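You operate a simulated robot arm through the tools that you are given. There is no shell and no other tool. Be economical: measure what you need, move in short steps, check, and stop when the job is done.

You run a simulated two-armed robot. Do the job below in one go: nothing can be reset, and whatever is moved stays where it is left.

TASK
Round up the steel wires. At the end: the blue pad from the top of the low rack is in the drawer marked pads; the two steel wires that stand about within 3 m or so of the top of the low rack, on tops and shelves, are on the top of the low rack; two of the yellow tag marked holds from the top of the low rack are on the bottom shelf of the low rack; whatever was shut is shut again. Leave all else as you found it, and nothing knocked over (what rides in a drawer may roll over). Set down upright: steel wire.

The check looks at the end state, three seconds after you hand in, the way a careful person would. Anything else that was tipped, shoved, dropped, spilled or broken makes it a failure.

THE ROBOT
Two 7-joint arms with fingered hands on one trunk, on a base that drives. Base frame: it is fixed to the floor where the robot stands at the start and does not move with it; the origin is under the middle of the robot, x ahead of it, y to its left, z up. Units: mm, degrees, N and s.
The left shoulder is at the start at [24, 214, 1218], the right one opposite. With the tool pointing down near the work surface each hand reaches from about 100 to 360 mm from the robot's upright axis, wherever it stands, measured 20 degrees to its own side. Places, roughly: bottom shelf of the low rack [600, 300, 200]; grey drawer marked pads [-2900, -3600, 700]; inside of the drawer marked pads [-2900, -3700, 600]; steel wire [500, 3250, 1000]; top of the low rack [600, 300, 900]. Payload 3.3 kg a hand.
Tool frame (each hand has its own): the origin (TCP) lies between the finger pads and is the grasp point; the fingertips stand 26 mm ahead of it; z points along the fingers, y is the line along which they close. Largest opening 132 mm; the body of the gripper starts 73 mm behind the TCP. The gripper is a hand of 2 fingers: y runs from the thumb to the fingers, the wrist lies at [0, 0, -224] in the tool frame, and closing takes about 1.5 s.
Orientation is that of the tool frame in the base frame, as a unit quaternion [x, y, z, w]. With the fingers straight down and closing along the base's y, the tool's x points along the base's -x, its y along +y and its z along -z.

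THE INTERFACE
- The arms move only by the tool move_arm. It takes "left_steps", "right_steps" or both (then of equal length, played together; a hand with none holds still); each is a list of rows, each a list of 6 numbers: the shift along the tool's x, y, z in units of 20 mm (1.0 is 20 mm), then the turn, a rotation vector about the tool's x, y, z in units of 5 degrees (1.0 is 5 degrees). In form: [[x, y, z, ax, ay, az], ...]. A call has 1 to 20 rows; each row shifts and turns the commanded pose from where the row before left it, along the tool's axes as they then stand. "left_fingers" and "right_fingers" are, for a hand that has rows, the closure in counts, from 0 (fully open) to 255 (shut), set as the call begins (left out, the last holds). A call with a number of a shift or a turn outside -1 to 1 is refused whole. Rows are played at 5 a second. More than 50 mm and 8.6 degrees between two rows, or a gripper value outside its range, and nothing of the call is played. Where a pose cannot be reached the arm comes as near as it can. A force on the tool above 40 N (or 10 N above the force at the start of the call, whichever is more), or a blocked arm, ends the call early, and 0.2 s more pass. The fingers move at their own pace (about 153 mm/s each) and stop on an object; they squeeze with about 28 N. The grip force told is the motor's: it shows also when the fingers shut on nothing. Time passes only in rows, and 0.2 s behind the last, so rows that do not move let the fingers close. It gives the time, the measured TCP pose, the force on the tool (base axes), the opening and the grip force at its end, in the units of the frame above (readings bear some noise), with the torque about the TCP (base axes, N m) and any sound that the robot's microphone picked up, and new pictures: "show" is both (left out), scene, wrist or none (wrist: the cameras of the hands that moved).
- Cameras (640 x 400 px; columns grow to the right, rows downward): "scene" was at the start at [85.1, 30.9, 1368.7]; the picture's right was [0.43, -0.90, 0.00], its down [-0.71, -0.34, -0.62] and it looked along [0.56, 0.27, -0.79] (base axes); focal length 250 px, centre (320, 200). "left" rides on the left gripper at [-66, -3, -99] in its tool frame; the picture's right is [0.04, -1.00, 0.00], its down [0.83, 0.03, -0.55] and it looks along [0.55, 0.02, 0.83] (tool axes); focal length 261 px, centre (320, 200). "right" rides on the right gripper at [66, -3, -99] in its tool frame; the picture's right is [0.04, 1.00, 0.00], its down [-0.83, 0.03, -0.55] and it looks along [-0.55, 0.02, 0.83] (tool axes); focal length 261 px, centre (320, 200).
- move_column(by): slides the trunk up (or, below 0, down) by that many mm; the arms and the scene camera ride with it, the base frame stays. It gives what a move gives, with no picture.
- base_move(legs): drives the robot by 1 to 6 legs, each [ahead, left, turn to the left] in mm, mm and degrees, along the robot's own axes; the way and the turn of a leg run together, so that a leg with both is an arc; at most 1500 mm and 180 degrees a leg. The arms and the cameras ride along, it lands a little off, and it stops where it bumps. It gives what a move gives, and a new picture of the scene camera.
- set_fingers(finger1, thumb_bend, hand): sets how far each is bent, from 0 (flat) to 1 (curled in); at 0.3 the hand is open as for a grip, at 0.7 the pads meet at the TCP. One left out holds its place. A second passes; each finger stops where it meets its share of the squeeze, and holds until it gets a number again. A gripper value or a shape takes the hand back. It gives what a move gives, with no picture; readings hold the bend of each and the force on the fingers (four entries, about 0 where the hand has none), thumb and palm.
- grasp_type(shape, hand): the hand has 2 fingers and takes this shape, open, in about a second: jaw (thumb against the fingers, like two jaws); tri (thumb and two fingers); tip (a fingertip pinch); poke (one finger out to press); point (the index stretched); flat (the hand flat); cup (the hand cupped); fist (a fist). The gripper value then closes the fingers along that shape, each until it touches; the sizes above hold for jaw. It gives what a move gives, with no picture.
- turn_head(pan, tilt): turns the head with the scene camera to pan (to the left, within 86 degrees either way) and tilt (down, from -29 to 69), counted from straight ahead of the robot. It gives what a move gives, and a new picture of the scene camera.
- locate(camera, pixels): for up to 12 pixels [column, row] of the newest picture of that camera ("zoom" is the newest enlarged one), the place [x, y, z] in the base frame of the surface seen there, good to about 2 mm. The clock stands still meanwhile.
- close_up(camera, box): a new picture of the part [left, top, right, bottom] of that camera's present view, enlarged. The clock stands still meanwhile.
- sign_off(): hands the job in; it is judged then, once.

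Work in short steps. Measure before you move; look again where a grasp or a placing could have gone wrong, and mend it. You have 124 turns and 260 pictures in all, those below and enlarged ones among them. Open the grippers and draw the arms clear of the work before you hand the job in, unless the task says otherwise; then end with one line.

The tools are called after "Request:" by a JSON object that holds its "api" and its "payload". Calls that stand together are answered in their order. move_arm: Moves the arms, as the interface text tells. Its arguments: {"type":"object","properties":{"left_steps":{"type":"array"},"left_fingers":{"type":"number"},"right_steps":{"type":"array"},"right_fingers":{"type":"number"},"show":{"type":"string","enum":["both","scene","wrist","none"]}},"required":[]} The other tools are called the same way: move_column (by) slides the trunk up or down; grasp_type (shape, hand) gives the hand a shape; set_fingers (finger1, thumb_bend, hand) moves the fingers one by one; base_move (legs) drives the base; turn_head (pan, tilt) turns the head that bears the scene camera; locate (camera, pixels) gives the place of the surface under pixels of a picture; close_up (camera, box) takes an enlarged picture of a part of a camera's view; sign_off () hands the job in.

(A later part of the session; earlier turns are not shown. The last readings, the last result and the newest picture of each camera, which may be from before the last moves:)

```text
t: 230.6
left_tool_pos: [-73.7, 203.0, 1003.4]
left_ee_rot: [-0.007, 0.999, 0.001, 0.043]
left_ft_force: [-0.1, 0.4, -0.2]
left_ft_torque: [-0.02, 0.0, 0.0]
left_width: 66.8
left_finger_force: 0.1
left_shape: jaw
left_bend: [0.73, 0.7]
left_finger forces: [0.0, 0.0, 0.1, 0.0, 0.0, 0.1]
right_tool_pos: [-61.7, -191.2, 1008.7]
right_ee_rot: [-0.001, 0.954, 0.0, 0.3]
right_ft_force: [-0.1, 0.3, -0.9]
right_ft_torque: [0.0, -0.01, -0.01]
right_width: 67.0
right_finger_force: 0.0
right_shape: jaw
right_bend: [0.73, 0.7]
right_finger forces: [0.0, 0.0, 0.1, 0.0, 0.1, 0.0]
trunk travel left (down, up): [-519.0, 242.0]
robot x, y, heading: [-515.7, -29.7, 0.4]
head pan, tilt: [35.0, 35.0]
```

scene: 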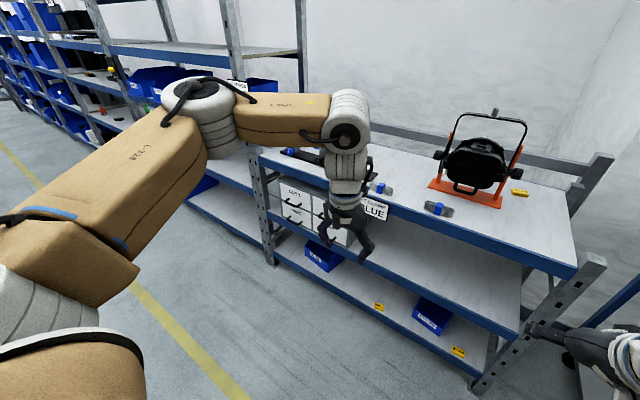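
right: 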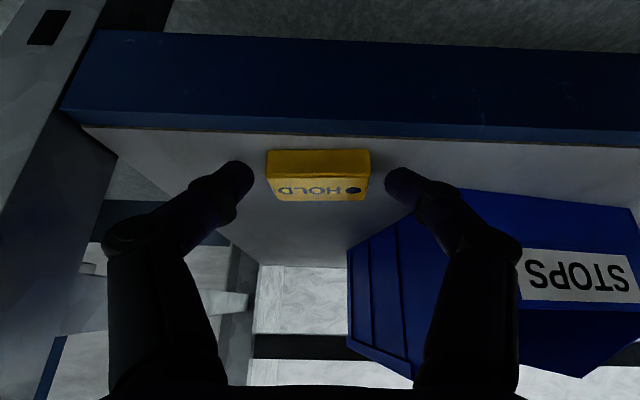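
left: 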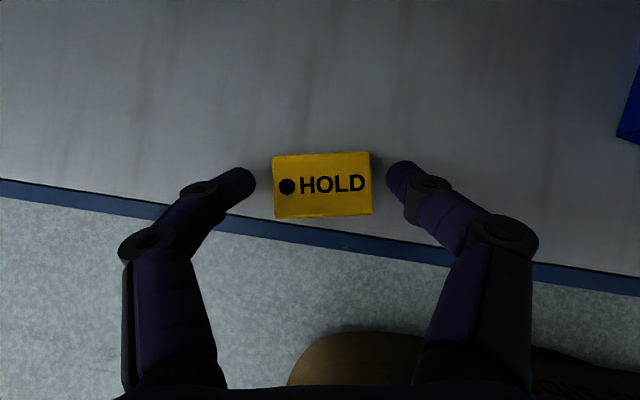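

That works. I continue up 100 mm, then turn it straight down and retract it to about its starting pose.

Request:
{"api": "move_arm", "payload": {"right_steps": [[-0.545, 0, -0.778, 0, 0, 0], [-0.545, 0, -0.778, 0, 0, 0], [-0.545, 0, -0.778, 0, 0, 0], [-0.545, 0, -0.778, 0, 0, 0], [-0.545, 0, -0.778, 0, 0, 0], [0, 0, 0, 0, 1, 0], [0, 0, 0, 0, 1, 0], [0, 0, 0, 0, 1, 0], [0, 0, 0, 0, 1, 0], [0, 0, 0, 0, 1, 0], [0, 0, 0, 0, 1, 0], [0, 0, 0, 0, 1, 0], [0.95, 0, 0, 0, 0, 0], [0.95, 0, 0, 0, 0, 0], [0.95, 0, 0, 0, 0, 0], [0.95, 0.5, 0, 0, 0, 0], [0.95, 0.5, 0, 0, 0, 0], [0.95, 0.5, 0, 0, 0, 0], [0.95, 0.5, 0, 0, 0, 0], [0.95, 0.5, 0, 0, 0, 0]], "show": "none"}}

Request:
{"api": "base_move", "payload": {"legs": [[0, 560, 0]]}}

Request:
{"api": "turn_head", "payload": {"pan": 0, "tilt": 40}}

```text
t: 234.8
left_tool_pos: [-74.5, 204.7, 1002.7]
left_ee_rot: [-0.007, 0.999, 0.002, 0.043]
left_ft_force: [0.0, 0.8, -0.6]
left_ft_torque: [0.02, 0.02, -0.03]
left_width: 66.7
left_finger_force: 0.1
left_shape: jaw
left_bend: [0.73, 0.7]
left_finger forces: [0.1, 0.0, 0.0, 0.0, 0.1, 0.0]
right_tool_pos: [-177.9, -148.1, 932.7]
right_ee_rot: [0.0, 0.96, 0.0, 0.281]
right_ft_force: [0.0, -0.1, 0.2]
right_ft_torque: [0.02, 0.01, 0.0]
right_width: 67.0
right_finger_force: 0.1
right_shape: jaw
right_bend: [0.73, 0.7]
right_finger forces: [0.0, 0.0, 0.0, 0.0, 0.0, 0.1]
right hand out of reach, approached as far as the arm can: row 1, 2, 3, 4, 5, 6, 7, 8, 9, 10, 11, 12
trunk travel left (down, up): [-519.0, 242.0]
robot x, y, heading: [-514.6, -31.6, 0.1]
head pan, tilt: [35.0, 35.0]
```

```text
t: 238.0
left_tool_pos: [-77.9, 771.7, 1004.0]
left_ee_rot: [-0.011, 0.999, 0.002, 0.044]
left_ft_force: [0.1, -0.3, -0.5]
left_ft_torque: [-0.02, 0.04, -0.02]
left_width: 66.8
left_finger_force: 0.0
left_shape: jaw
left_bend: [0.73, 0.7]
left_finger forces: [0.0, 0.1, 0.0, 0.0, 0.0, 0.0]
right_tool_pos: [-179.6, 419.4, 932.5]
right_ee_rot: [-0.003, 0.96, 0.001, 0.28]
right_ft_force: [0.6, 0.2, 0.4]
right_ft_torque: [-0.04, 0.03, 0.0]
right_width: 66.9
right_finger_force: 0.0
right_shape: jaw
right_bend: [0.73, 0.7]
right_finger forces: [0.0, 0.0, 0.0, 0.0, 0.0, 0.1]
trunk travel left (down, up): [-519.0, 242.0]
robot x, y, heading: [-518.7, 529.7, 0.6]
head pan, tilt: [35.0, 35.0]
```

scene: 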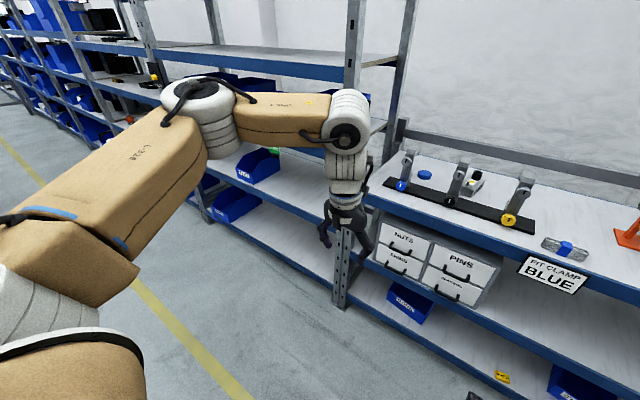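

```text
t: 239.0
left_tool_pos: [-78.1, 771.2, 1003.2]
left_ee_rot: [-0.011, 0.999, 0.001, 0.044]
left_ft_force: [-0.1, -0.3, -1.0]
left_ft_torque: [-0.02, 0.01, 0.03]
left_width: 66.9
left_finger_force: 0.1
left_shape: jaw
left_bend: [0.73, 0.7]
left_finger forces: [0.1, 0.0, 0.1, 0.0, 0.1, 0.0]
right_tool_pos: [-179.9, 418.9, 934.1]
right_ee_rot: [-0.005, 0.96, 0.003, 0.281]
right_ft_force: [0.3, -0.6, 0.2]
right_ft_torque: [-0.01, -0.01, 0.0]
right_width: 66.9
right_finger_force: 0.0
right_shape: jaw
right_bend: [0.73, 0.7]
right_finger forces: [0.1, 0.0, 0.0, 0.0, 0.0, 0.0]
trunk travel left (down, up): [-519.0, 242.0]
robot x, y, heading: [-516.6, 531.4, 0.4]
head pan, tilt: [0.0, 40.0]
```

scene: 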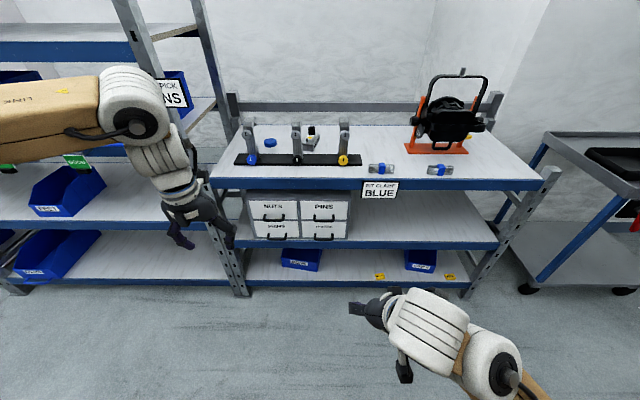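

The right hand should simply stay in front of the rack, so I retract it straight back 130 mm. Meanwhile I enlarge the pad.

Request:
{"api": "move_arm", "payload": {"right_steps": [[0.8, 0, -0.51, 0, 0, 0], [0.8, 0, -0.51, 0, 0, 0], [0.8, 0, -0.51, 0, 0, 0], [0.8, 0, -0.51, 0, 0, 0], [0.8, 0, -0.51, 0, 0, 0], [0.8, 0, -0.51, 0, 0, 0], [0.8, 0, -0.51, 0, 0, 0]], "show": "scene"}}

Request:
{"api": "close_up", "payload": {"camera": "scene", "box": [210, 90, 370, 190]}}

Request:
{"api": "locate", "payload": {"camera": "zoom", "pixels": [[242, 208], [220, 212], [266, 208], [242, 196], [242, 222], [155, 165], [165, 190], [350, 160], [535, 165], [405, 190]]}}

```text
t: 240.6
left_tool_pos: [-78.3, 771.2, 1002.6]
left_ee_rot: [-0.01, 0.999, 0.002, 0.044]
left_ft_force: [-0.5, 0.4, 0.1]
left_ft_torque: [-0.01, 0.03, -0.03]
left_width: 66.7
left_finger_force: 0.1
left_shape: jaw
left_bend: [0.73, 0.7]
left_finger forces: [0.1, 0.0, 0.0, 0.1, 0.1, 0.1]
right_tool_pos: [-220.2, 415.8, 922.0]
right_ee_rot: [-0.005, 0.96, 0.004, 0.281]
right_ft_force: [-0.4, 0.7, -0.6]
right_ft_torque: [0.0, 0.02, 0.0]
right_width: 67.2
right_finger_force: 0.1
right_shape: jaw
right_bend: [0.73, 0.7]
right_finger forces: [0.1, 0.1, 0.0, 0.0, 0.0, 0.0]
right hand out of reach, approached as far as the arm can: row 2, 3, 4, 5, 6, 7
trunk travel left (down, up): [-519.0, 242.0]
robot x, y, heading: [-519.9, 529.9, 0.5]
head pan, tilt: [0.0, 40.0]
```

scene: 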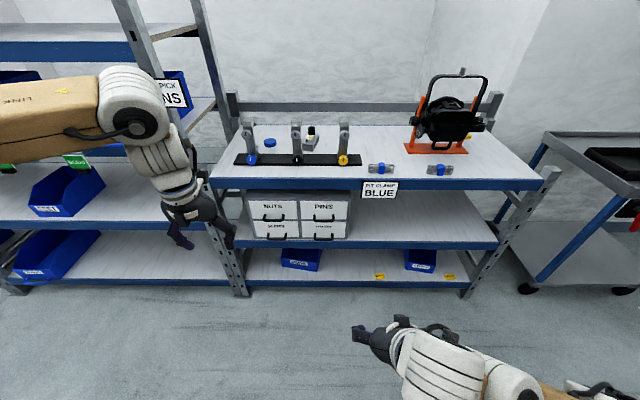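

```text
4.00 times, centred on (290, 140) of scene
```

zoom: 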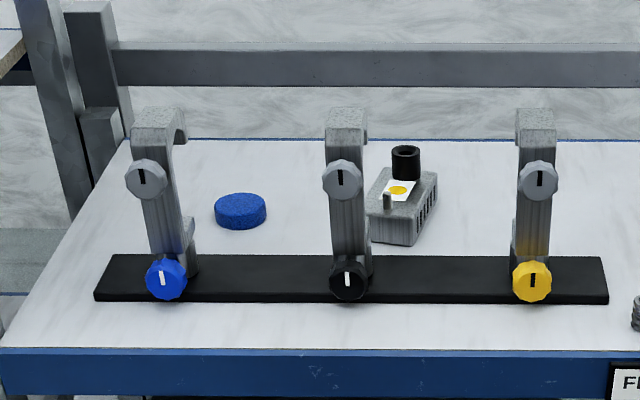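

```text
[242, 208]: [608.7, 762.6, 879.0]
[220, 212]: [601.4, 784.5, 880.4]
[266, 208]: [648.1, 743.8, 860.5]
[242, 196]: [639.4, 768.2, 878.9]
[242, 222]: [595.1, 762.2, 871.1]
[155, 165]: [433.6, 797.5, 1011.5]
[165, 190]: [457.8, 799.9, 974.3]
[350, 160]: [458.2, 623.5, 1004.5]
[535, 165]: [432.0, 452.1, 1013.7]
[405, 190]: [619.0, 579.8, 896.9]
```

The pad is a disc ≈46 mm wide centred at [617, 763], behind the clamp row. I need the left elbow's position relative to the shelving post at y≈934.

Request:
{"api": "turn_head", "payload": {"pan": 55, "tilt": 25}}

Request:
{"api": "locate", "payload": {"camera": "scene", "pixels": [[60, 110], [100, 60], [150, 110], [200, 110], [250, 130], [300, 130], [330, 150]]}}

```text
t: 241.8
left_tool_pos: [-77.8, 771.7, 1003.5]
left_ee_rot: [-0.011, 0.999, 0.002, 0.044]
left_ft_force: [0.1, -0.7, 0.2]
left_ft_torque: [-0.02, 0.02, -0.03]
left_width: 67.0
left_finger_force: 0.1
left_shape: jaw
left_bend: [0.73, 0.7]
left_finger forces: [0.0, 0.0, 0.0, 0.0, 0.1, 0.0]
right_tool_pos: [-220.1, 415.1, 922.4]
right_ee_rot: [-0.004, 0.959, 0.003, 0.282]
right_ft_force: [-0.4, -0.4, -0.6]
right_ft_torque: [0.02, 0.0, -0.03]
right_width: 66.9
right_finger_force: 0.0
right_shape: jaw
right_bend: [0.73, 0.7]
right_finger forces: [0.0, 0.0, 0.0, 0.0, 0.0, 0.0]
trunk travel left (down, up): [-519.0, 242.0]
robot x, y, heading: [-520.0, 531.7, 0.6]
head pan, tilt: [55.0, 25.0]
```

scene: 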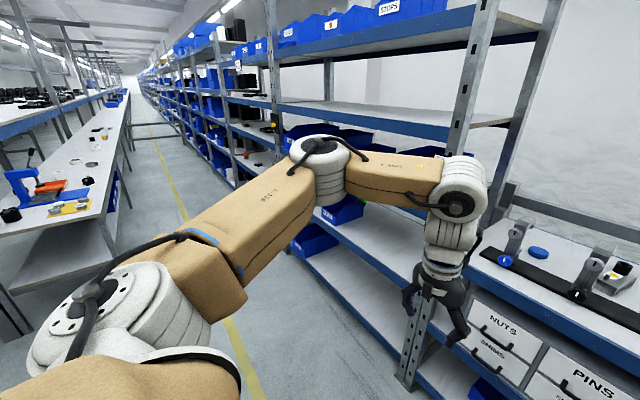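

```text
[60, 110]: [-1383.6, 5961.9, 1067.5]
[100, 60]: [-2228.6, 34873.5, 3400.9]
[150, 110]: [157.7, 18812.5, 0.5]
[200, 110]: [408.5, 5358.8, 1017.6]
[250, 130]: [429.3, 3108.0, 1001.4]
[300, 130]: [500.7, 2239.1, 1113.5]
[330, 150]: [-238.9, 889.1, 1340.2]
```

I measure the elbow's outline and the post.

Request:
{"api": "locate", "payload": {"camera": "scene", "pixels": [[293, 152], [320, 140], [345, 150], [330, 195], [345, 180], [480, 60], [462, 130], [455, 150], [500, 60], [420, 170], [470, 170]]}}

```text
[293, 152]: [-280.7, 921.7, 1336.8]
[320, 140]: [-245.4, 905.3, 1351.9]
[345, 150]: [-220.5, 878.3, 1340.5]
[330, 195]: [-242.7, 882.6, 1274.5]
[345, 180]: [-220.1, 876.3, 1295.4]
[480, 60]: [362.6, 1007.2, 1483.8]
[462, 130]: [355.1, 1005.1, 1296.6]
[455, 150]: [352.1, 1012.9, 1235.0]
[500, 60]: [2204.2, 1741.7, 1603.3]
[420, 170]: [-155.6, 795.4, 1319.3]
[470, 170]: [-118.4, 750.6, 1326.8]
```

Elbow outline ends near y 925 now, post begins ≈ y 985–1005: fine with heading 0. For the right hand I choose a low, close, tool-down stow in front of the rack.

Request:
{"api": "move_arm", "payload": {"right_steps": [[0.775, 0, 0.691, 0, 0, 0], [0.775, 0, 0.691, 0, 0, 0], [0.775, 0, 0.691, 0, 0, 0], [0.775, 0, 0.691, 0, 0, 0], [0.775, 0, 0.691, 0, 0, 0], [0.775, 0, 0.691, 0, 0, 0], [0.775, 0, 0.691, 0, 0, 0], [0.742, 0, 0.726, 0, 0.93, 0], [0.683, 0, 0.782, 0, 0.93, 0], [0.62, 0, 0.833, 0, 0.93, 0], [0.545, 0, 0.884, 0, 0.93, 0], [0.474, 0, 0.924, 0, 0.93, 0], [0.4, 0, 0.958, 0, 0.93, 0], [0.323, 0, 0.987, 0, 0.93, 0]], "show": "none"}}

Request:
{"api": "base_move", "payload": {"legs": [[0, -9, -0.6]]}}

```text
t: 244.8
left_tool_pos: [-76.9, 771.0, 1004.2]
left_ee_rot: [-0.011, 0.999, 0.002, 0.044]
left_ft_force: [0.0, 0.2, -0.1]
left_ft_torque: [0.04, 0.06, 0.0]
left_width: 66.9
left_finger_force: 0.0
left_shape: jaw
left_bend: [0.73, 0.7]
left_finger forces: [0.1, 0.0, 0.0, 0.0, 0.0, 0.0]
right_tool_pos: [-292.3, 417.1, 639.0]
right_ee_rot: [-0.004, 1.0, 0.001, 0.0]
right_ft_force: [0.0, 0.7, -0.2]
right_ft_torque: [0.02, 0.01, -0.02]
right_width: 66.9
right_finger_force: 0.1
right_shape: jaw
right_bend: [0.73, 0.7]
right_finger forces: [0.0, 0.0, 0.0, 0.0, 0.0, 0.0]
trunk travel left (down, up): [-519.0, 242.0]
robot x, y, heading: [-518.1, 532.8, 0.5]
head pan, tilt: [55.0, 25.0]
```

```text
t: 245.6
left_tool_pos: [-75.1, 757.3, 1002.5]
left_ee_rot: [-0.005, 0.999, 0.001, 0.044]
left_ft_force: [0.5, 0.1, 0.3]
left_ft_torque: [0.03, 0.0, -0.04]
left_width: 66.7
left_finger_force: 0.0
left_shape: jaw
left_bend: [0.73, 0.7]
left_finger forces: [0.0, 0.1, 0.1, 0.0, 0.0, 0.0]
right_tool_pos: [-293.1, 406.2, 639.9]
right_ee_rot: [0.001, 1.0, 0.001, 0.001]
right_ft_force: [0.2, 0.2, 0.3]
right_ft_torque: [0.0, -0.04, -0.03]
right_width: 67.0
right_finger_force: 0.1
right_shape: jaw
right_bend: [0.73, 0.7]
right_finger forces: [0.0, 0.1, 0.1, 0.1, 0.1, 0.1]
trunk travel left (down, up): [-519.0, 242.0]
robot x, y, heading: [-518.4, 522.7, -0.2]
head pan, tilt: [55.0, 25.0]
```

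scene: 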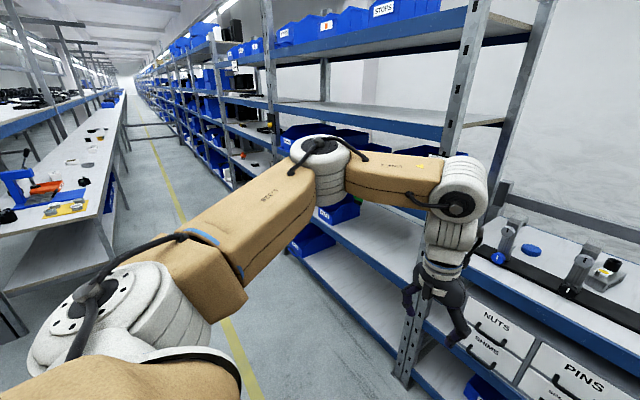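

Stowed. Now raise the trunk 110, drive to x≈57, and extend the left arm above the pad.

Request:
{"api": "move_column", "payload": {"by": 110}}

Request:
{"api": "base_move", "payload": {"legs": [[540, 0, 0]]}}

Request:
{"api": "turn_head", "payload": {"pan": 30, "tilt": 50}}

```text
t: 247.0
left_tool_pos: [-74.7, 757.0, 1113.8]
left_ee_rot: [-0.006, 0.999, 0.001, 0.043]
left_ft_force: [-0.4, -0.6, 0.8]
left_ft_torque: [0.01, -0.01, 0.01]
left_width: 66.8
left_finger_force: 0.0
left_shape: jaw
left_bend: [0.73, 0.7]
left_finger forces: [0.0, 0.0, 0.0, 0.0, 0.1, 0.0]
right_tool_pos: [-292.9, 405.6, 748.9]
right_ee_rot: [0.001, 1.0, 0.001, 0.001]
right_ft_force: [0.2, 0.2, -0.3]
right_ft_torque: [0.01, 0.0, 0.01]
right_width: 66.7
right_finger_force: 0.1
right_shape: jaw
right_bend: [0.73, 0.7]
right_finger forces: [0.0, 0.0, 0.0, 0.0, 0.1, 0.0]
trunk travel left (down, up): [-629.0, 132.0]
robot x, y, heading: [-519.6, 521.7, 0.0]
head pan, tilt: [55.0, 25.0]
```

```text
t: 250.2
left_tool_pos: [471.4, 749.7, 1112.8]
left_ee_rot: [0.0, 0.999, 0.001, 0.043]
left_ft_force: [0.3, -0.3, 1.0]
left_ft_torque: [0.05, 0.02, 0.03]
left_width: 66.9
left_finger_force: 0.0
left_shape: jaw
left_bend: [0.73, 0.7]
left_finger forces: [0.1, 0.0, 0.1, 0.0, 0.0, 0.0]
right_tool_pos: [249.8, 400.1, 748.3]
right_ee_rot: [0.006, 1.0, 0.0, 0.001]
right_ft_force: [-0.2, 0.2, 0.2]
right_ft_torque: [0.02, 0.01, 0.01]
right_width: 66.9
right_finger_force: 0.0
right_shape: jaw
right_bend: [0.73, 0.7]
right_finger forces: [0.0, 0.1, 0.1, 0.1, 0.0, 0.1]
trunk travel left (down, up): [-629.0, 132.0]
robot x, y, heading: [23.7, 519.9, -0.6]
head pan, tilt: [55.0, 25.0]
```

scene: 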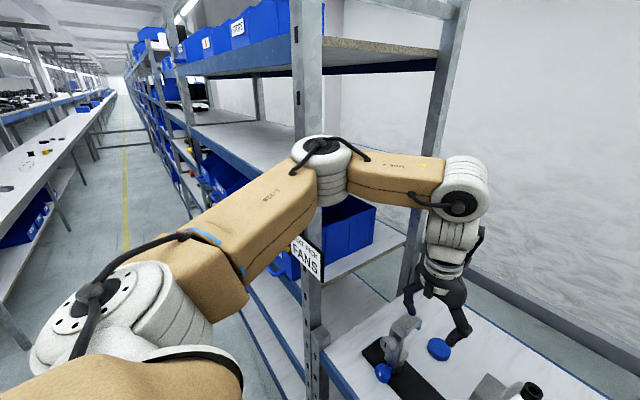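

```text
t: 251.0
left_tool_pos: [471.4, 749.1, 1112.9]
left_ee_rot: [0.0, 0.999, 0.001, 0.044]
left_ft_force: [-0.1, 0.4, 0.6]
left_ft_torque: [-0.06, -0.02, -0.01]
left_width: 66.8
left_finger_force: 0.1
left_shape: jaw
left_bend: [0.73, 0.7]
left_finger forces: [0.0, 0.0, 0.1, 0.0, 0.0, 0.0]
right_tool_pos: [249.4, 399.6, 750.2]
right_ee_rot: [0.007, 1.0, 0.001, 0.001]
right_ft_force: [0.8, 0.2, -0.5]
right_ft_torque: [0.01, -0.03, 0.03]
right_width: 66.9
right_finger_force: 0.1
right_shape: jaw
right_bend: [0.73, 0.7]
right_finger forces: [0.1, 0.0, 0.1, 0.0, 0.1, 0.0]
trunk travel left (down, up): [-629.0, 132.0]
robot x, y, heading: [22.6, 517.3, -1.0]
head pan, tilt: [30.0, 50.0]
```

scene: 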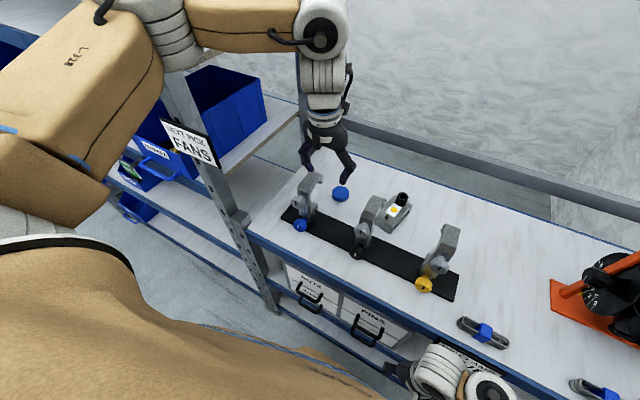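

The hand is above clamp row height. I pitch 10° forward and extend 140 mm.

Request:
{"api": "move_arm", "payload": {"left_steps": [[0, 0, 0, 0, -1, 0], [0, 0, 0, 0, -1, 0], [-0.95, 0.1, 0.255, 0, 0, 0], [-0.95, 0.1, 0.255, 0, 0, 0], [-0.95, 0.1, 0.255, 0, 0, 0], [-0.95, 0.1, 0.255, 0, 0, 0], [-0.95, 0.1, 0.255, 0, 0, 0], [-0.95, 0.1, 0.255, 0, 0, 0], [-0.95, 0.1, 0.255, 0, 0, 0]], "left_fingers": 95, "show": "both"}}

```text
t: 253.0
left_tool_pos: [608.6, 762.7, 1113.3]
left_ee_rot: [0.001, 0.991, 0.0, 0.13]
left_ft_force: [-0.3, 0.2, -1.1]
left_ft_torque: [0.0, -0.04, 0.0]
left_width: 82.4
left_finger_force: 0.0
left_shape: jaw
left_bend: [0.71, 0.71]
left_finger forces: [0.0, 0.0, 0.0, 0.0, 0.0, 0.0]
right_tool_pos: [250.4, 399.9, 748.9]
right_ee_rot: [0.007, 1.0, 0.002, 0.001]
right_ft_force: [0.1, 0.4, 0.0]
right_ft_torque: [-0.01, -0.01, 0.01]
right_width: 67.0
right_finger_force: 0.0
right_shape: jaw
right_bend: [0.73, 0.7]
right_finger forces: [0.0, 0.0, 0.0, 0.1, 0.0, 0.0]
trunk travel left (down, up): [-629.0, 132.0]
robot x, y, heading: [24.1, 518.0, -0.6]
head pan, tilt: [30.0, 50.0]
```

scene: 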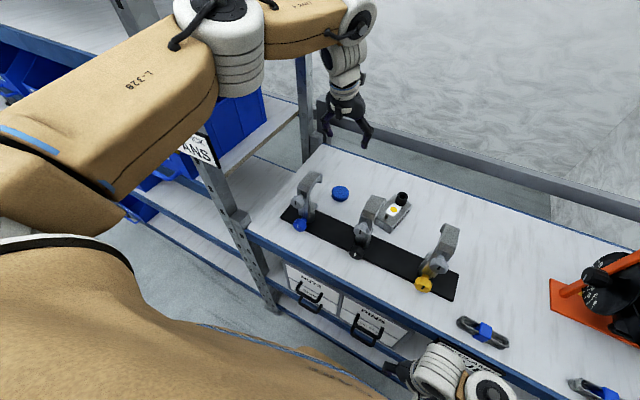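
left: 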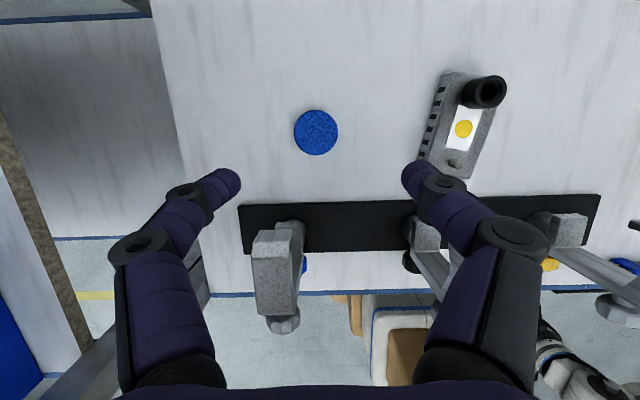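

Reached. I check the pad position and the elbow's clearance to post and sign before lowering.

Request:
{"api": "locate", "payload": {"camera": "left", "pixels": [[316, 132], [296, 132], [337, 132], [316, 112], [316, 153], [275, 240], [290, 225]]}}

Request:
{"api": "locate", "payload": {"camera": "scene", "pixels": [[220, 20], [250, 80], [225, 90], [262, 60], [205, 150], [215, 200], [230, 180], [305, 90], [285, 45]]}}

```text
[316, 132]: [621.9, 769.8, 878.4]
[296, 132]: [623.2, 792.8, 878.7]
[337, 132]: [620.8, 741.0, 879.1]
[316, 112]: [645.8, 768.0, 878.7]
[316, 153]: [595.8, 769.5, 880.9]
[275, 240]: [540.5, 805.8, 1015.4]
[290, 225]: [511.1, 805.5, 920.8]
```

```text
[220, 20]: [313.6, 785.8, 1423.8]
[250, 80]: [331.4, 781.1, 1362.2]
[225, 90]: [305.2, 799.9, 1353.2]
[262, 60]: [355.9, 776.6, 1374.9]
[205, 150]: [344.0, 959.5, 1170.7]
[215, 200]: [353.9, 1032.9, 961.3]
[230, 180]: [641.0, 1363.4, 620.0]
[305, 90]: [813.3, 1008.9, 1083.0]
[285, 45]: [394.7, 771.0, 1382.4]
```

Pad centre [621, 768]; elbow is ≥120 mm from post and sign. The clamp's jaw reaches x≈548, so I make the hand steeper (8°) and drive 25 mm closer.

Request:
{"api": "base_move", "payload": {"legs": [[25, 0, 0.6]]}}

Request:
{"api": "move_arm", "payload": {"left_steps": [[0, 0, 0, 0, 0.7, 0], [0, 0, 0, 0, 0.7, 0], [0, 0, 0, 0, 0, 0]], "show": "none"}}

```text
t: 253.8
left_tool_pos: [632.4, 769.4, 1112.5]
left_ee_rot: [-0.006, 0.991, 0.002, 0.13]
left_ft_force: [-0.5, 1.1, -0.2]
left_ft_torque: [0.02, 0.05, -0.01]
left_width: 82.1
left_finger_force: 0.1
left_shape: jaw
left_bend: [0.71, 0.71]
left_finger forces: [0.1, 0.1, 0.0, 0.0, 0.0, 0.0]
right_tool_pos: [276.2, 401.2, 748.4]
right_ee_rot: [-0.001, 1.0, 0.001, 0.0]
right_ft_force: [0.4, -0.4, 0.2]
right_ft_torque: [-0.01, 0.03, 0.03]
right_width: 66.8
right_finger_force: 0.0
right_shape: jaw
right_bend: [0.73, 0.7]
right_finger forces: [0.0, 0.0, 0.1, 0.1, 0.0, 0.1]
trunk travel left (down, up): [-629.0, 132.0]
robot x, y, heading: [51.8, 518.5, 0.1]
head pan, tilt: [30.0, 50.0]
```

scene: 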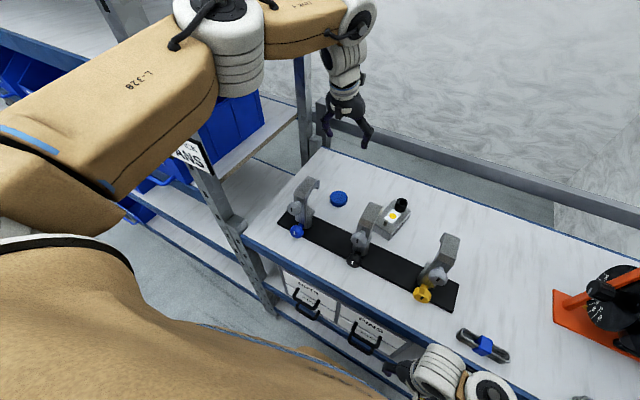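

```text
t: 254.7
left_tool_pos: [632.0, 764.3, 1114.8]
left_ee_rot: [-0.004, 0.996, -0.001, 0.085]
left_ft_force: [1.0, -0.2, 0.6]
left_ft_torque: [0.04, 0.03, 0.03]
left_width: 82.5
left_finger_force: 0.0
left_shape: jaw
left_bend: [0.71, 0.71]
left_finger forces: [0.0, 0.0, 0.1, 0.0, 0.0, 0.0]
left hand out of reach, approached as far as the arm can: row 2
right_tool_pos: [276.6, 401.3, 749.7]
right_ee_rot: [0.0, 1.0, 0.001, 0.001]
right_ft_force: [0.4, -0.1, -1.2]
right_ft_torque: [0.03, 0.02, 0.03]
right_width: 67.0
right_finger_force: 0.0
right_shape: jaw
right_bend: [0.73, 0.7]
right_finger forces: [0.1, 0.0, 0.1, 0.1, 0.0, 0.1]
trunk travel left (down, up): [-629.0, 132.0]
robot x, y, heading: [50.1, 522.1, -0.2]
head pan, tilt: [30.0, 50.0]
```

Good (≈10°). I shift to [618, 768] and lower the trunk 190.

Request:
{"api": "move_arm", "payload": {"left_steps": [[0.69, 0.2, -0.12, 0, 0, 0]], "show": "none"}}

Request:
{"api": "move_column", "payload": {"by": -185}}

Request:
{"api": "close_up", "payload": {"camera": "left", "box": [0, 0, 640, 400]}}

Request:
{"api": "close_up", "payload": {"camera": "scene", "box": [160, 20, 520, 245]}}

```text
t: 255.1
left_tool_pos: [617.2, 768.7, 1115.3]
left_ee_rot: [-0.005, 0.998, 0.001, 0.07]
left_ft_force: [-0.4, 0.1, 1.0]
left_ft_torque: [-0.01, -0.02, -0.01]
left_width: 82.6
left_finger_force: 0.0
left_shape: jaw
left_bend: [0.71, 0.71]
left_finger forces: [0.1, 0.1, 0.0, 0.0, 0.0, 0.1]
right_tool_pos: [275.4, 403.5, 749.5]
right_ee_rot: [0.001, 1.0, 0.001, 0.001]
right_ft_force: [0.8, 0.7, 0.5]
right_ft_torque: [-0.01, -0.01, -0.02]
right_width: 66.9
right_finger_force: 0.0
right_shape: jaw
right_bend: [0.73, 0.7]
right_finger forces: [0.0, 0.0, 0.1, 0.0, 0.0, 0.0]
trunk travel left (down, up): [-629.0, 132.0]
robot x, y, heading: [47.1, 518.8, -0.2]
head pan, tilt: [30.0, 50.0]
```

```text
t: 257.1
left_tool_pos: [617.6, 766.9, 930.4]
left_ee_rot: [-0.005, 0.998, 0.001, 0.07]
left_ft_force: [0.1, -0.6, 0.7]
left_ft_torque: [-0.01, 0.04, 0.02]
left_width: 82.3
left_finger_force: 0.0
left_shape: jaw
left_bend: [0.71, 0.71]
left_finger forces: [0.0, 0.0, 0.0, 0.1, 0.1, 0.0]
right_tool_pos: [274.9, 401.9, 564.4]
right_ee_rot: [0.001, 1.0, 0.001, 0.001]
right_ft_force: [0.1, -0.1, 0.4]
right_ft_torque: [0.02, -0.03, -0.03]
right_width: 67.0
right_finger_force: 0.1
right_shape: jaw
right_bend: [0.73, 0.7]
right_finger forces: [0.1, 0.0, 0.0, 0.0, 0.1, 0.1]
trunk travel left (down, up): [-444.0, 317.0]
robot x, y, heading: [48.7, 521.5, -0.0]
head pan, tilt: [30.0, 50.0]
```

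```text
1.00 times, centred on (320, 200) of left
```

zoom: 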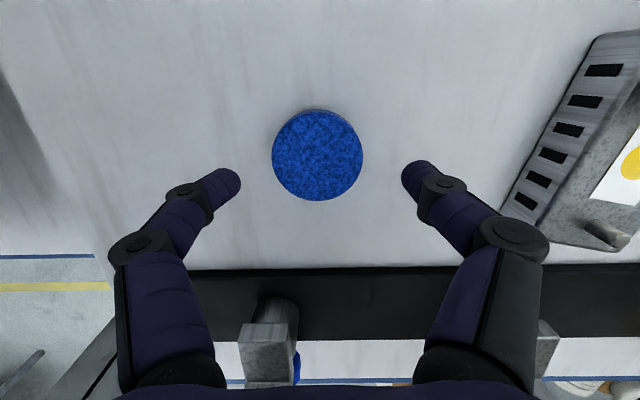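

```text
1.78 times, centred on (340, 132) of scene
```

zoom: 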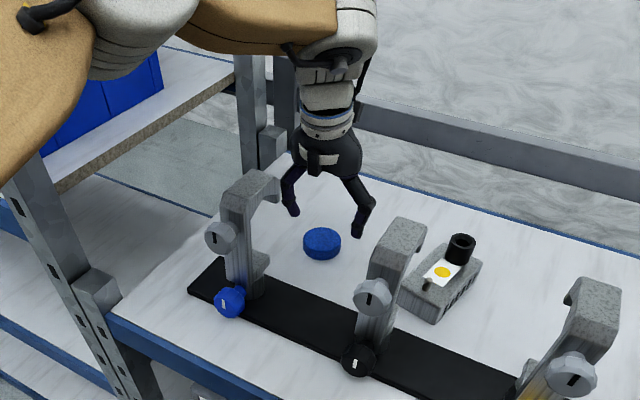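

Centred. I lower 42 mm with the arm and close on the pad.

Request:
{"api": "move_arm", "payload": {"left_steps": [[0.09, 0.03, 0.693, 0, 0, 0], [0.09, 0.03, 0.693, 0, 0, 0], [0.09, 0.0, 0.693, 0, 0, 0]], "show": "none"}}

Request:
{"api": "move_arm", "payload": {"left_steps": [[0, 0, 0, 0, 0, 0], [0, 0, 0, 0, 0, 0], [0, 0, 0, 0, 0, 0], [0, 0, 0, 0, 0, 0], [0, 0, 0, 0, 0, 0], [0, 0, 0, 0, 0, 0]], "left_fingers": 255, "show": "wrist"}}

```text
t: 257.9
left_tool_pos: [618.7, 769.4, 886.3]
left_ee_rot: [-0.005, 0.997, 0.001, 0.071]
left_ft_force: [0.3, 1.0, 0.7]
left_ft_torque: [0.02, -0.01, -0.06]
left_width: 82.2
left_finger_force: 0.1
left_shape: jaw
left_bend: [0.71, 0.71]
left_finger forces: [0.1, 0.0, 0.0, 0.1, 0.0, 0.0]
right_tool_pos: [275.3, 402.5, 564.5]
right_ee_rot: [0.001, 1.0, 0.001, 0.001]
right_ft_force: [0.8, 0.0, 1.4]
right_ft_torque: [0.0, 0.05, 0.02]
right_width: 67.0
right_finger_force: 0.1
right_shape: jaw
right_bend: [0.73, 0.7]
right_finger forces: [0.0, 0.0, 0.0, 0.0, 0.0, 0.1]
trunk travel left (down, up): [-444.0, 317.0]
robot x, y, heading: [49.3, 520.1, 0.0]
head pan, tilt: [30.0, 50.0]
```

```text
t: 259.3
left_tool_pos: [618.4, 768.8, 888.2]
left_ee_rot: [-0.006, 0.998, 0.001, 0.07]
left_ft_force: [-0.3, -0.1, 0.0]
left_ft_torque: [0.05, 0.01, 0.04]
left_width: 50.2
left_finger_force: 28.2
left_shape: jaw
left_bend: [0.73, 0.7]
left_finger forces: [26.0, 0.0, 0.1, 0.0, 25.4, 0.1]
right_tool_pos: [274.3, 402.1, 564.9]
right_ee_rot: [0.001, 1.0, 0.001, 0.0]
right_ft_force: [0.7, -0.1, 0.2]
right_ft_torque: [0.02, 0.01, 0.02]
right_width: 66.9
right_finger_force: 0.0
right_shape: jaw
right_bend: [0.73, 0.7]
right_finger forces: [0.0, 0.1, 0.0, 0.1, 0.0, 0.0]
trunk travel left (down, up): [-444.0, 317.0]
robot x, y, heading: [52.2, 518.2, 0.1]
head pan, tilt: [30.0, 50.0]
```

left: 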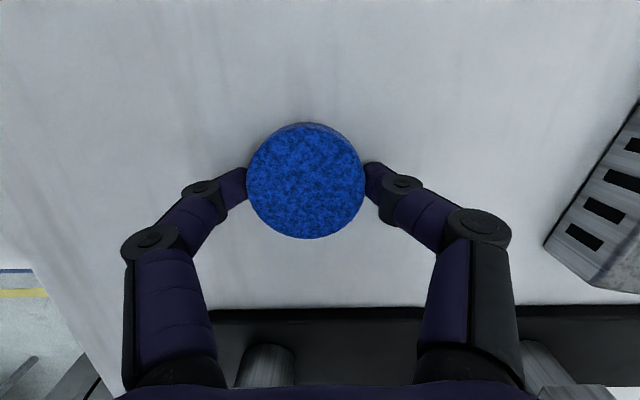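

Pad held (50 mm). I raise 230, back off 560 and turn to face −y to find the way to the pads drawer.

Request:
{"api": "move_column", "payload": {"by": 230}}

Request:
{"api": "base_move", "payload": {"legs": [[-560, 0, 0], [0, -400, 0]]}}

Request:
{"api": "base_move", "payload": {"legs": [[0, 0, -90]]}}

Request:
{"api": "turn_head", "payload": {"pan": -20, "tilt": 15}}

```text
t: 261.7
left_tool_pos: [618.0, 768.8, 1116.7]
left_ee_rot: [-0.005, 0.998, 0.001, 0.07]
left_ft_force: [-0.5, -0.3, 0.0]
left_ft_torque: [-0.02, 0.04, 0.03]
left_width: 50.5
left_finger_force: 28.3
left_shape: jaw
left_bend: [0.73, 0.7]
left_finger forces: [25.4, 0.1, 0.0, 0.0, 25.5, 0.0]
right_tool_pos: [275.8, 402.4, 794.2]
right_ee_rot: [0.0, 1.0, 0.0, 0.001]
right_ft_force: [0.3, 0.2, -0.6]
right_ft_torque: [0.02, 0.05, 0.02]
right_width: 67.1
right_finger_force: 0.0
right_shape: jaw
right_bend: [0.73, 0.7]
right_finger forces: [0.0, 0.0, 0.0, 0.1, 0.1, 0.1]
trunk travel left (down, up): [-674.0, 87.0]
robot x, y, heading: [51.2, 519.4, -0.2]
head pan, tilt: [30.0, 50.0]
```

```text
t: 267.0
left_tool_pos: [57.6, 364.1, 1117.6]
left_ee_rot: [0.005, 0.998, 0.001, 0.07]
left_ft_force: [0.3, -0.4, 0.2]
left_ft_torque: [-0.01, 0.01, 0.02]
left_width: 50.6
left_finger_force: 28.5
left_shape: jaw
left_bend: [0.73, 0.7]
left_finger forces: [25.5, 0.0, 0.0, 0.0, 25.4, 0.0]
right_tool_pos: [-292.3, 3.3, 794.2]
right_ee_rot: [0.01, 1.0, 0.0, 0.001]
right_ft_force: [0.7, -0.8, -0.4]
right_ft_torque: [-0.03, 0.03, 0.0]
right_width: 66.6
right_finger_force: 0.0
right_shape: jaw
right_bend: [0.73, 0.7]
right_finger forces: [0.0, 0.0, 0.1, 0.0, 0.1, 0.1]
trunk travel left (down, up): [-674.0, 87.0]
robot x, y, heading: [-516.8, 125.4, -1.2]
head pan, tilt: [30.0, 50.0]
```

scene: 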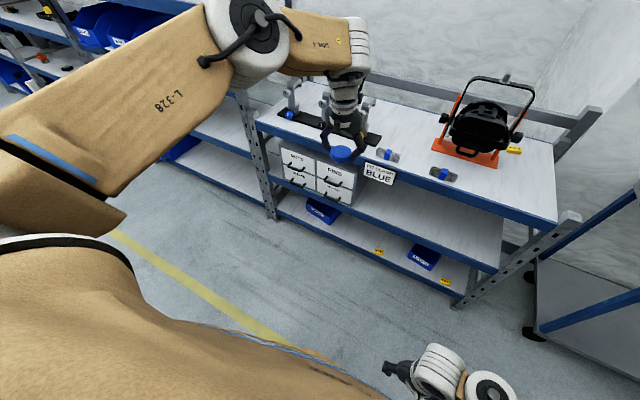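

```text
t: 271.2
left_tool_pos: [-265.0, -442.8, 1116.7]
left_ee_rot: [0.7, 0.71, -0.049, 0.051]
left_ft_force: [0.7, 0.2, -0.3]
left_ft_torque: [-0.03, -0.02, -0.02]
left_width: 50.2
left_finger_force: 28.3
left_shape: jaw
left_bend: [0.73, 0.7]
left_finger forces: [25.3, 0.0, 0.0, 0.0, 25.4, 0.0]
right_tool_pos: [-634.0, -101.6, 794.1]
right_ee_rot: [0.707, 0.707, -0.001, 0.002]
right_ft_force: [0.2, 0.9, 0.5]
right_ft_torque: [0.03, -0.02, -0.01]
right_width: 66.7
right_finger_force: 0.1
right_shape: jaw
right_bend: [0.73, 0.7]
right_finger forces: [0.1, 0.0, 0.1, 0.1, 0.0, 0.1]
trunk travel left (down, up): [-674.0, 87.0]
robot x, y, heading: [-518.4, 128.3, -90.3]
head pan, tilt: [30.0, 50.0]
```

scene: 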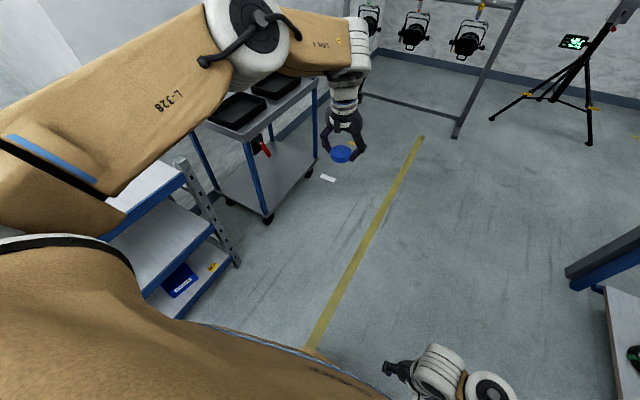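

```text
t: 272.4
left_tool_pos: [-264.0, -442.8, 1117.5]
left_ee_rot: [0.7, 0.711, -0.048, 0.051]
left_ft_force: [-0.3, 0.3, 0.0]
left_ft_torque: [0.0, 0.03, -0.01]
left_width: 50.1
left_finger_force: 28.2
left_shape: jaw
left_bend: [0.73, 0.7]
left_finger forces: [25.4, 0.0, 0.0, 0.0, 25.3, 0.0]
right_tool_pos: [-634.6, -100.4, 793.5]
right_ee_rot: [0.707, 0.707, 0.0, 0.002]
right_ft_force: [-1.2, -0.7, -0.2]
right_ft_torque: [0.0, 0.0, 0.0]
right_width: 67.0
right_finger_force: 0.0
right_shape: jaw
right_bend: [0.73, 0.7]
right_finger forces: [0.0, 0.0, 0.0, 0.0, 0.0, 0.1]
trunk travel left (down, up): [-674.0, 87.0]
robot x, y, heading: [-514.6, 126.2, -90.0]
head pan, tilt: [-20.0, 15.0]
```

scene: 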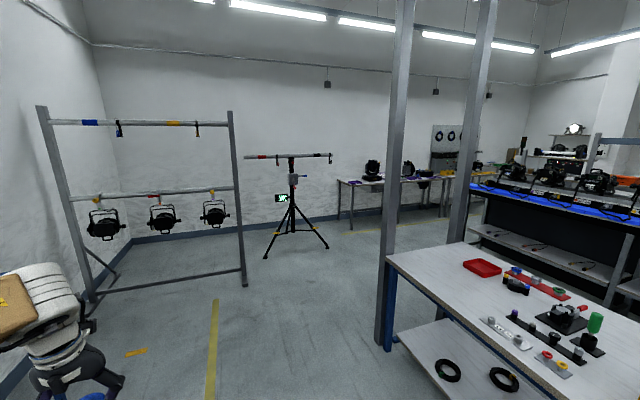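

The table at the far wall (345–450, 180) has drawers beneath. I enlarge and measure.

Request:
{"api": "close_up", "payload": {"camera": "scene", "box": [330, 140, 490, 240]}}

Request:
{"api": "locate", "payload": {"camera": "scene", "pixels": [[340, 180], [400, 178], [440, 178], [380, 250], [385, 345], [440, 330], [270, 255], [325, 245], [245, 285], [420, 205]]}}

```text
4.00 times, centred on (410, 190) of scene
```

zoom: 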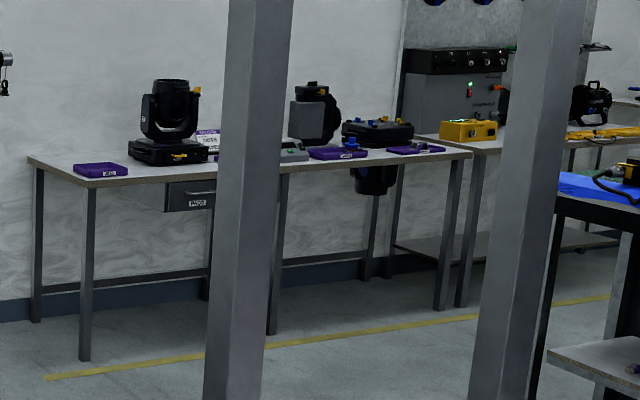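

```text
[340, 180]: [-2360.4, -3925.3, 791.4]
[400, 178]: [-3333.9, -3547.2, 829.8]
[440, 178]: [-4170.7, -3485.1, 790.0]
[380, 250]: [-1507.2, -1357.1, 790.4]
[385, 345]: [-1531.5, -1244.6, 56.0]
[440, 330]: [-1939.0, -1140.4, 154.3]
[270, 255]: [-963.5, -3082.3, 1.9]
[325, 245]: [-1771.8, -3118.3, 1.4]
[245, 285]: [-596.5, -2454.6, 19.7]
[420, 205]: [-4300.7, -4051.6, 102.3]
```

The PADS drawer is under the far table (top 790). I retract the left arm 145 mm for the drive and go ahead to y≈−1350 with a shift to x≈−950.

Request:
{"api": "move_arm", "payload": {"left_steps": [[0.89, 0, -0.126, 0, 0, 0], [0.89, 0, -0.126, 0, 0, 0], [0.89, 0, -0.126, 0, 0, 0], [0.89, 0, -0.126, 0, 0, 0], [0.89, 0, -0.126, 0, 0, 0], [0.89, 0, -0.126, 0, 0, 0], [0.89, 0, -0.126, 0, 0, 0], [0.89, 0, -0.126, 0, 0, 0]], "show": "none"}}

Request:
{"api": "base_move", "payload": {"legs": [[1000, 0, 0], [1000, -400, 0]]}}

Request:
{"api": "turn_head", "payload": {"pan": -35, "tilt": 20}}

```text
t: 274.1
left_tool_pos: [-269.0, -298.0, 1117.7]
left_ee_rot: [0.701, 0.709, -0.049, 0.051]
left_ft_force: [-0.6, 0.2, 0.1]
left_ft_torque: [0.0, -0.01, 0.02]
left_width: 50.2
left_finger_force: 28.1
left_shape: jaw
left_bend: [0.73, 0.7]
left_finger forces: [25.5, 0.0, 0.0, 0.1, 25.4, 0.0]
right_tool_pos: [-634.5, -100.0, 795.2]
right_ee_rot: [0.708, 0.707, -0.001, 0.001]
right_ft_force: [0.4, -0.1, -0.8]
right_ft_torque: [0.03, -0.01, -0.01]
right_width: 67.0
right_finger_force: 0.1
right_shape: jaw
right_bend: [0.73, 0.7]
right_finger forces: [0.0, 0.0, 0.1, 0.0, 0.0, 0.0]
trunk travel left (down, up): [-674.0, 87.0]
robot x, y, heading: [-517.5, 126.0, -89.7]
head pan, tilt: [-20.0, 15.0]
```

```text
t: 284.5
left_tool_pos: [-575.3, -2317.7, 1116.5]
left_ee_rot: [0.681, 0.729, -0.046, 0.052]
left_ft_force: [0.3, -0.1, -0.2]
left_ft_torque: [0.01, 0.0, -0.02]
left_width: 50.3
left_finger_force: 27.7
left_shape: jaw
left_bend: [0.73, 0.7]
left_finger forces: [25.4, 0.0, 0.0, 0.0, 25.3, 0.0]
right_tool_pos: [-950.9, -2140.0, 793.3]
right_ee_rot: [0.687, 0.727, 0.0, 0.002]
right_ft_force: [-0.5, -0.2, 0.1]
right_ft_torque: [0.02, 0.01, 0.0]
right_width: 67.0
right_finger_force: 0.0
right_shape: jaw
right_bend: [0.73, 0.7]
right_finger forces: [0.0, 0.1, 0.1, 0.0, 0.0, 0.0]
trunk travel left (down, up): [-674.0, 87.0]
robot x, y, heading: [-844.9, -1903.4, -86.7]
head pan, tilt: [-20.0, 15.0]
```

scene: 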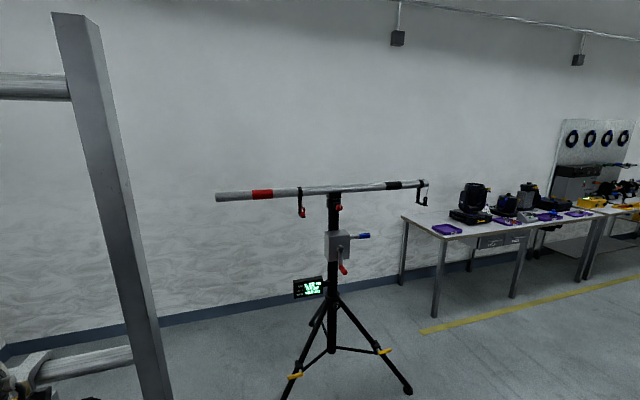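

```text
t: 285.3
left_tool_pos: [-575.3, -2317.9, 1117.5]
left_ee_rot: [0.681, 0.729, -0.047, 0.052]
left_ft_force: [-0.3, 0.8, 0.6]
left_ft_torque: [0.0, 0.01, -0.01]
left_width: 50.3
left_finger_force: 28.6
left_shape: jaw
left_bend: [0.73, 0.7]
left_finger forces: [25.4, 0.0, 0.1, 0.1, 25.5, 0.0]
right_tool_pos: [-950.1, -2139.9, 794.8]
right_ee_rot: [0.687, 0.726, 0.0, 0.001]
right_ft_force: [0.4, 0.6, -0.5]
right_ft_torque: [0.02, 0.0, 0.0]
right_width: 66.7
right_finger_force: 0.1
right_shape: jaw
right_bend: [0.73, 0.7]
right_finger forces: [0.0, 0.0, 0.1, 0.0, 0.1, 0.1]
trunk travel left (down, up): [-674.0, 87.0]
robot x, y, heading: [-846.4, -1905.1, -86.7]
head pan, tilt: [-35.0, 20.0]
```

scene: 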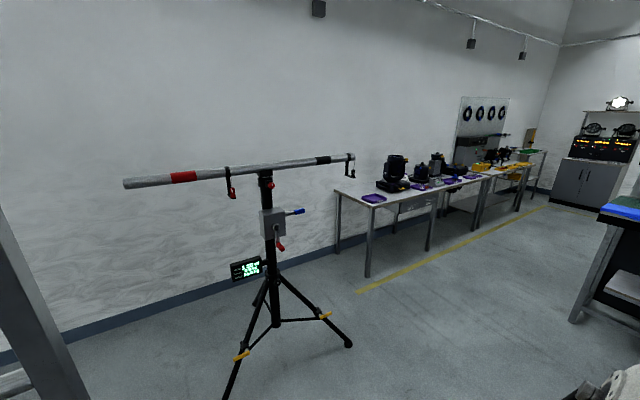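

The way right is open between the bench end and the tripod. I check the blue bench's position first.

Request:
{"api": "locate", "payload": {"camera": "scene", "pixels": [[605, 205], [575, 318], [350, 345], [237, 395], [368, 270], [405, 205], [420, 207], [395, 204], [375, 207], [430, 248]]}}

Request:
{"api": "close_up", "payload": {"camera": "scene", "box": [330, 140, 490, 240]}}

```text
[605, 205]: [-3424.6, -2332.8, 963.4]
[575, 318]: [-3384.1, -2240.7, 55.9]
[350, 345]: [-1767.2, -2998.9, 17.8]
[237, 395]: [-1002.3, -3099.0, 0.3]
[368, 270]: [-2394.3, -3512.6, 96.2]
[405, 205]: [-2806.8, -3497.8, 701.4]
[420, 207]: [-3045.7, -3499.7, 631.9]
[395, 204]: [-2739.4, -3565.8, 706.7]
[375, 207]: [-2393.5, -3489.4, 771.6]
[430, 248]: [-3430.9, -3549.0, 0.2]
```

```text
4.00 times, centred on (410, 190) of scene
```

zoom: 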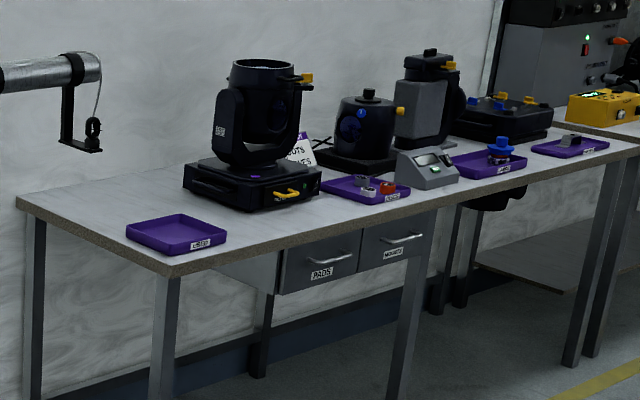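

PADS drawer front ≈ y −3500, z ≈ 640–750, left one of two under the table. I drive to about [−2650, −2700] facing it.

Request:
{"api": "base_move", "payload": {"legs": [[0, 0, -3.3], [0, -1500, 0], [0, -330, 0]]}}

Request:
{"api": "turn_head", "payload": {"pan": -5, "tilt": 25}}

Request:
{"api": "close_up", "payload": {"camera": "scene", "box": [240, 150, 480, 300]}}

```text
t: 294.9
left_tool_pos: [-2423.4, -2328.4, 1116.9]
left_ee_rot: [0.706, 0.705, -0.049, 0.05]
left_ft_force: [-0.5, 0.8, 0.0]
left_ft_torque: [0.03, -0.04, 0.0]
left_width: 50.2
left_finger_force: 27.6
left_shape: jaw
left_bend: [0.73, 0.7]
left_finger forces: [25.4, 0.0, 0.0, 0.0, 25.5, 0.0]
right_tool_pos: [-2785.7, -2125.9, 794.4]
right_ee_rot: [0.711, 0.703, 0.0, 0.001]
right_ft_force: [-0.3, -0.1, 0.3]
right_ft_torque: [-0.01, -0.01, -0.01]
right_width: 66.9
right_finger_force: 0.1
right_shape: jaw
right_bend: [0.73, 0.7]
right_finger forces: [0.1, 0.1, 0.1, 0.0, 0.0, 0.0]
trunk travel left (down, up): [-674.0, 87.0]
robot x, y, heading: [-2667.3, -1902.2, -90.5]
head pan, tilt: [-35.0, 20.0]
```

scene: 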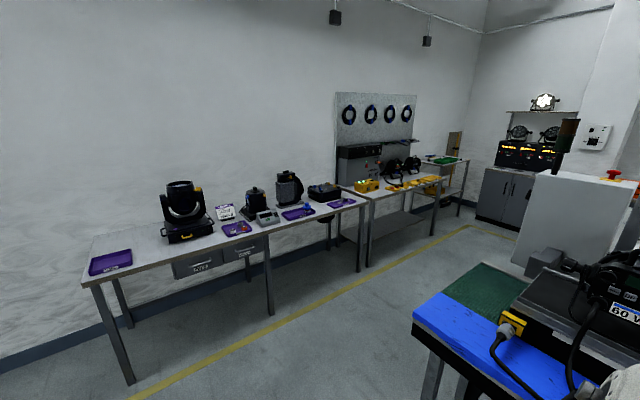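

```text
t: 295.8
left_tool_pos: [-2423.4, -2327.8, 1117.8]
left_ee_rot: [0.705, 0.705, -0.049, 0.05]
left_ft_force: [-0.1, 0.6, 1.0]
left_ft_torque: [0.02, 0.03, -0.01]
left_width: 49.9
left_finger_force: 27.6
left_shape: jaw
left_bend: [0.73, 0.7]
left_finger forces: [25.4, 0.0, 0.1, 0.0, 25.4, 0.1]
right_tool_pos: [-2785.9, -2124.7, 793.6]
right_ee_rot: [0.711, 0.703, 0.0, 0.001]
right_ft_force: [-0.6, 0.9, -0.6]
right_ft_torque: [0.0, -0.01, 0.0]
right_width: 66.9
right_finger_force: 0.1
right_shape: jaw
right_bend: [0.73, 0.7]
right_finger forces: [0.0, 0.0, 0.1, 0.0, 0.0, 0.0]
trunk travel left (down, up): [-674.0, 87.0]
robot x, y, heading: [-2661.9, -1900.7, -90.9]
head pan, tilt: [-5.0, 25.0]
```

scene: 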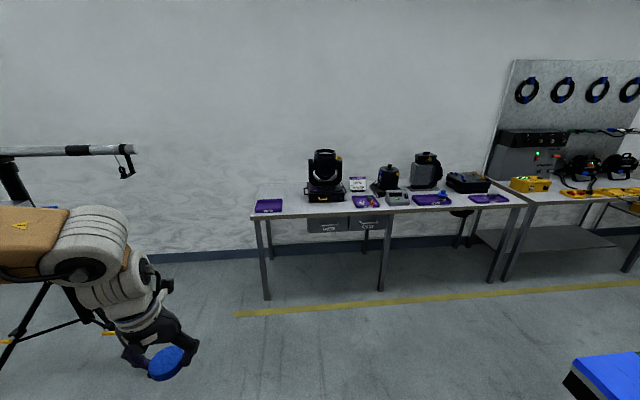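

```text
2.67 times, centred on (360, 225) of scene
```

zoom: 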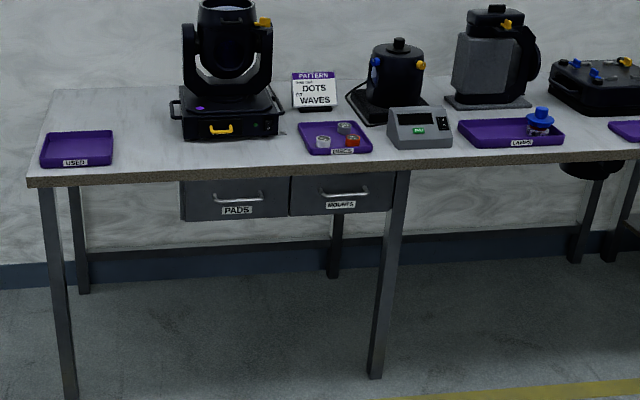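

Request:
{"api": "locate", "payload": {"camera": "zoom", "pixels": [[184, 185], [288, 180], [236, 196], [216, 199], [262, 196], [237, 211], [236, 216], [236, 180], [236, 168], [60, 185], [405, 165], [235, 203]]}}

```text
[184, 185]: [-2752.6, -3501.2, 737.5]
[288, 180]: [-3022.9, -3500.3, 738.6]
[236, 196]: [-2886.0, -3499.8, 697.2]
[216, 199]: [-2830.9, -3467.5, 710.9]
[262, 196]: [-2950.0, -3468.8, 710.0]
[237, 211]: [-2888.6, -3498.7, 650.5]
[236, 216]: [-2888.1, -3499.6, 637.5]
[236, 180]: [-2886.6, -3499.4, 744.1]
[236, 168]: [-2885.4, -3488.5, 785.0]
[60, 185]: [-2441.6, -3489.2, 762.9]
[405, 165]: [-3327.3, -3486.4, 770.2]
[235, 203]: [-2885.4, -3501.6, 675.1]
```

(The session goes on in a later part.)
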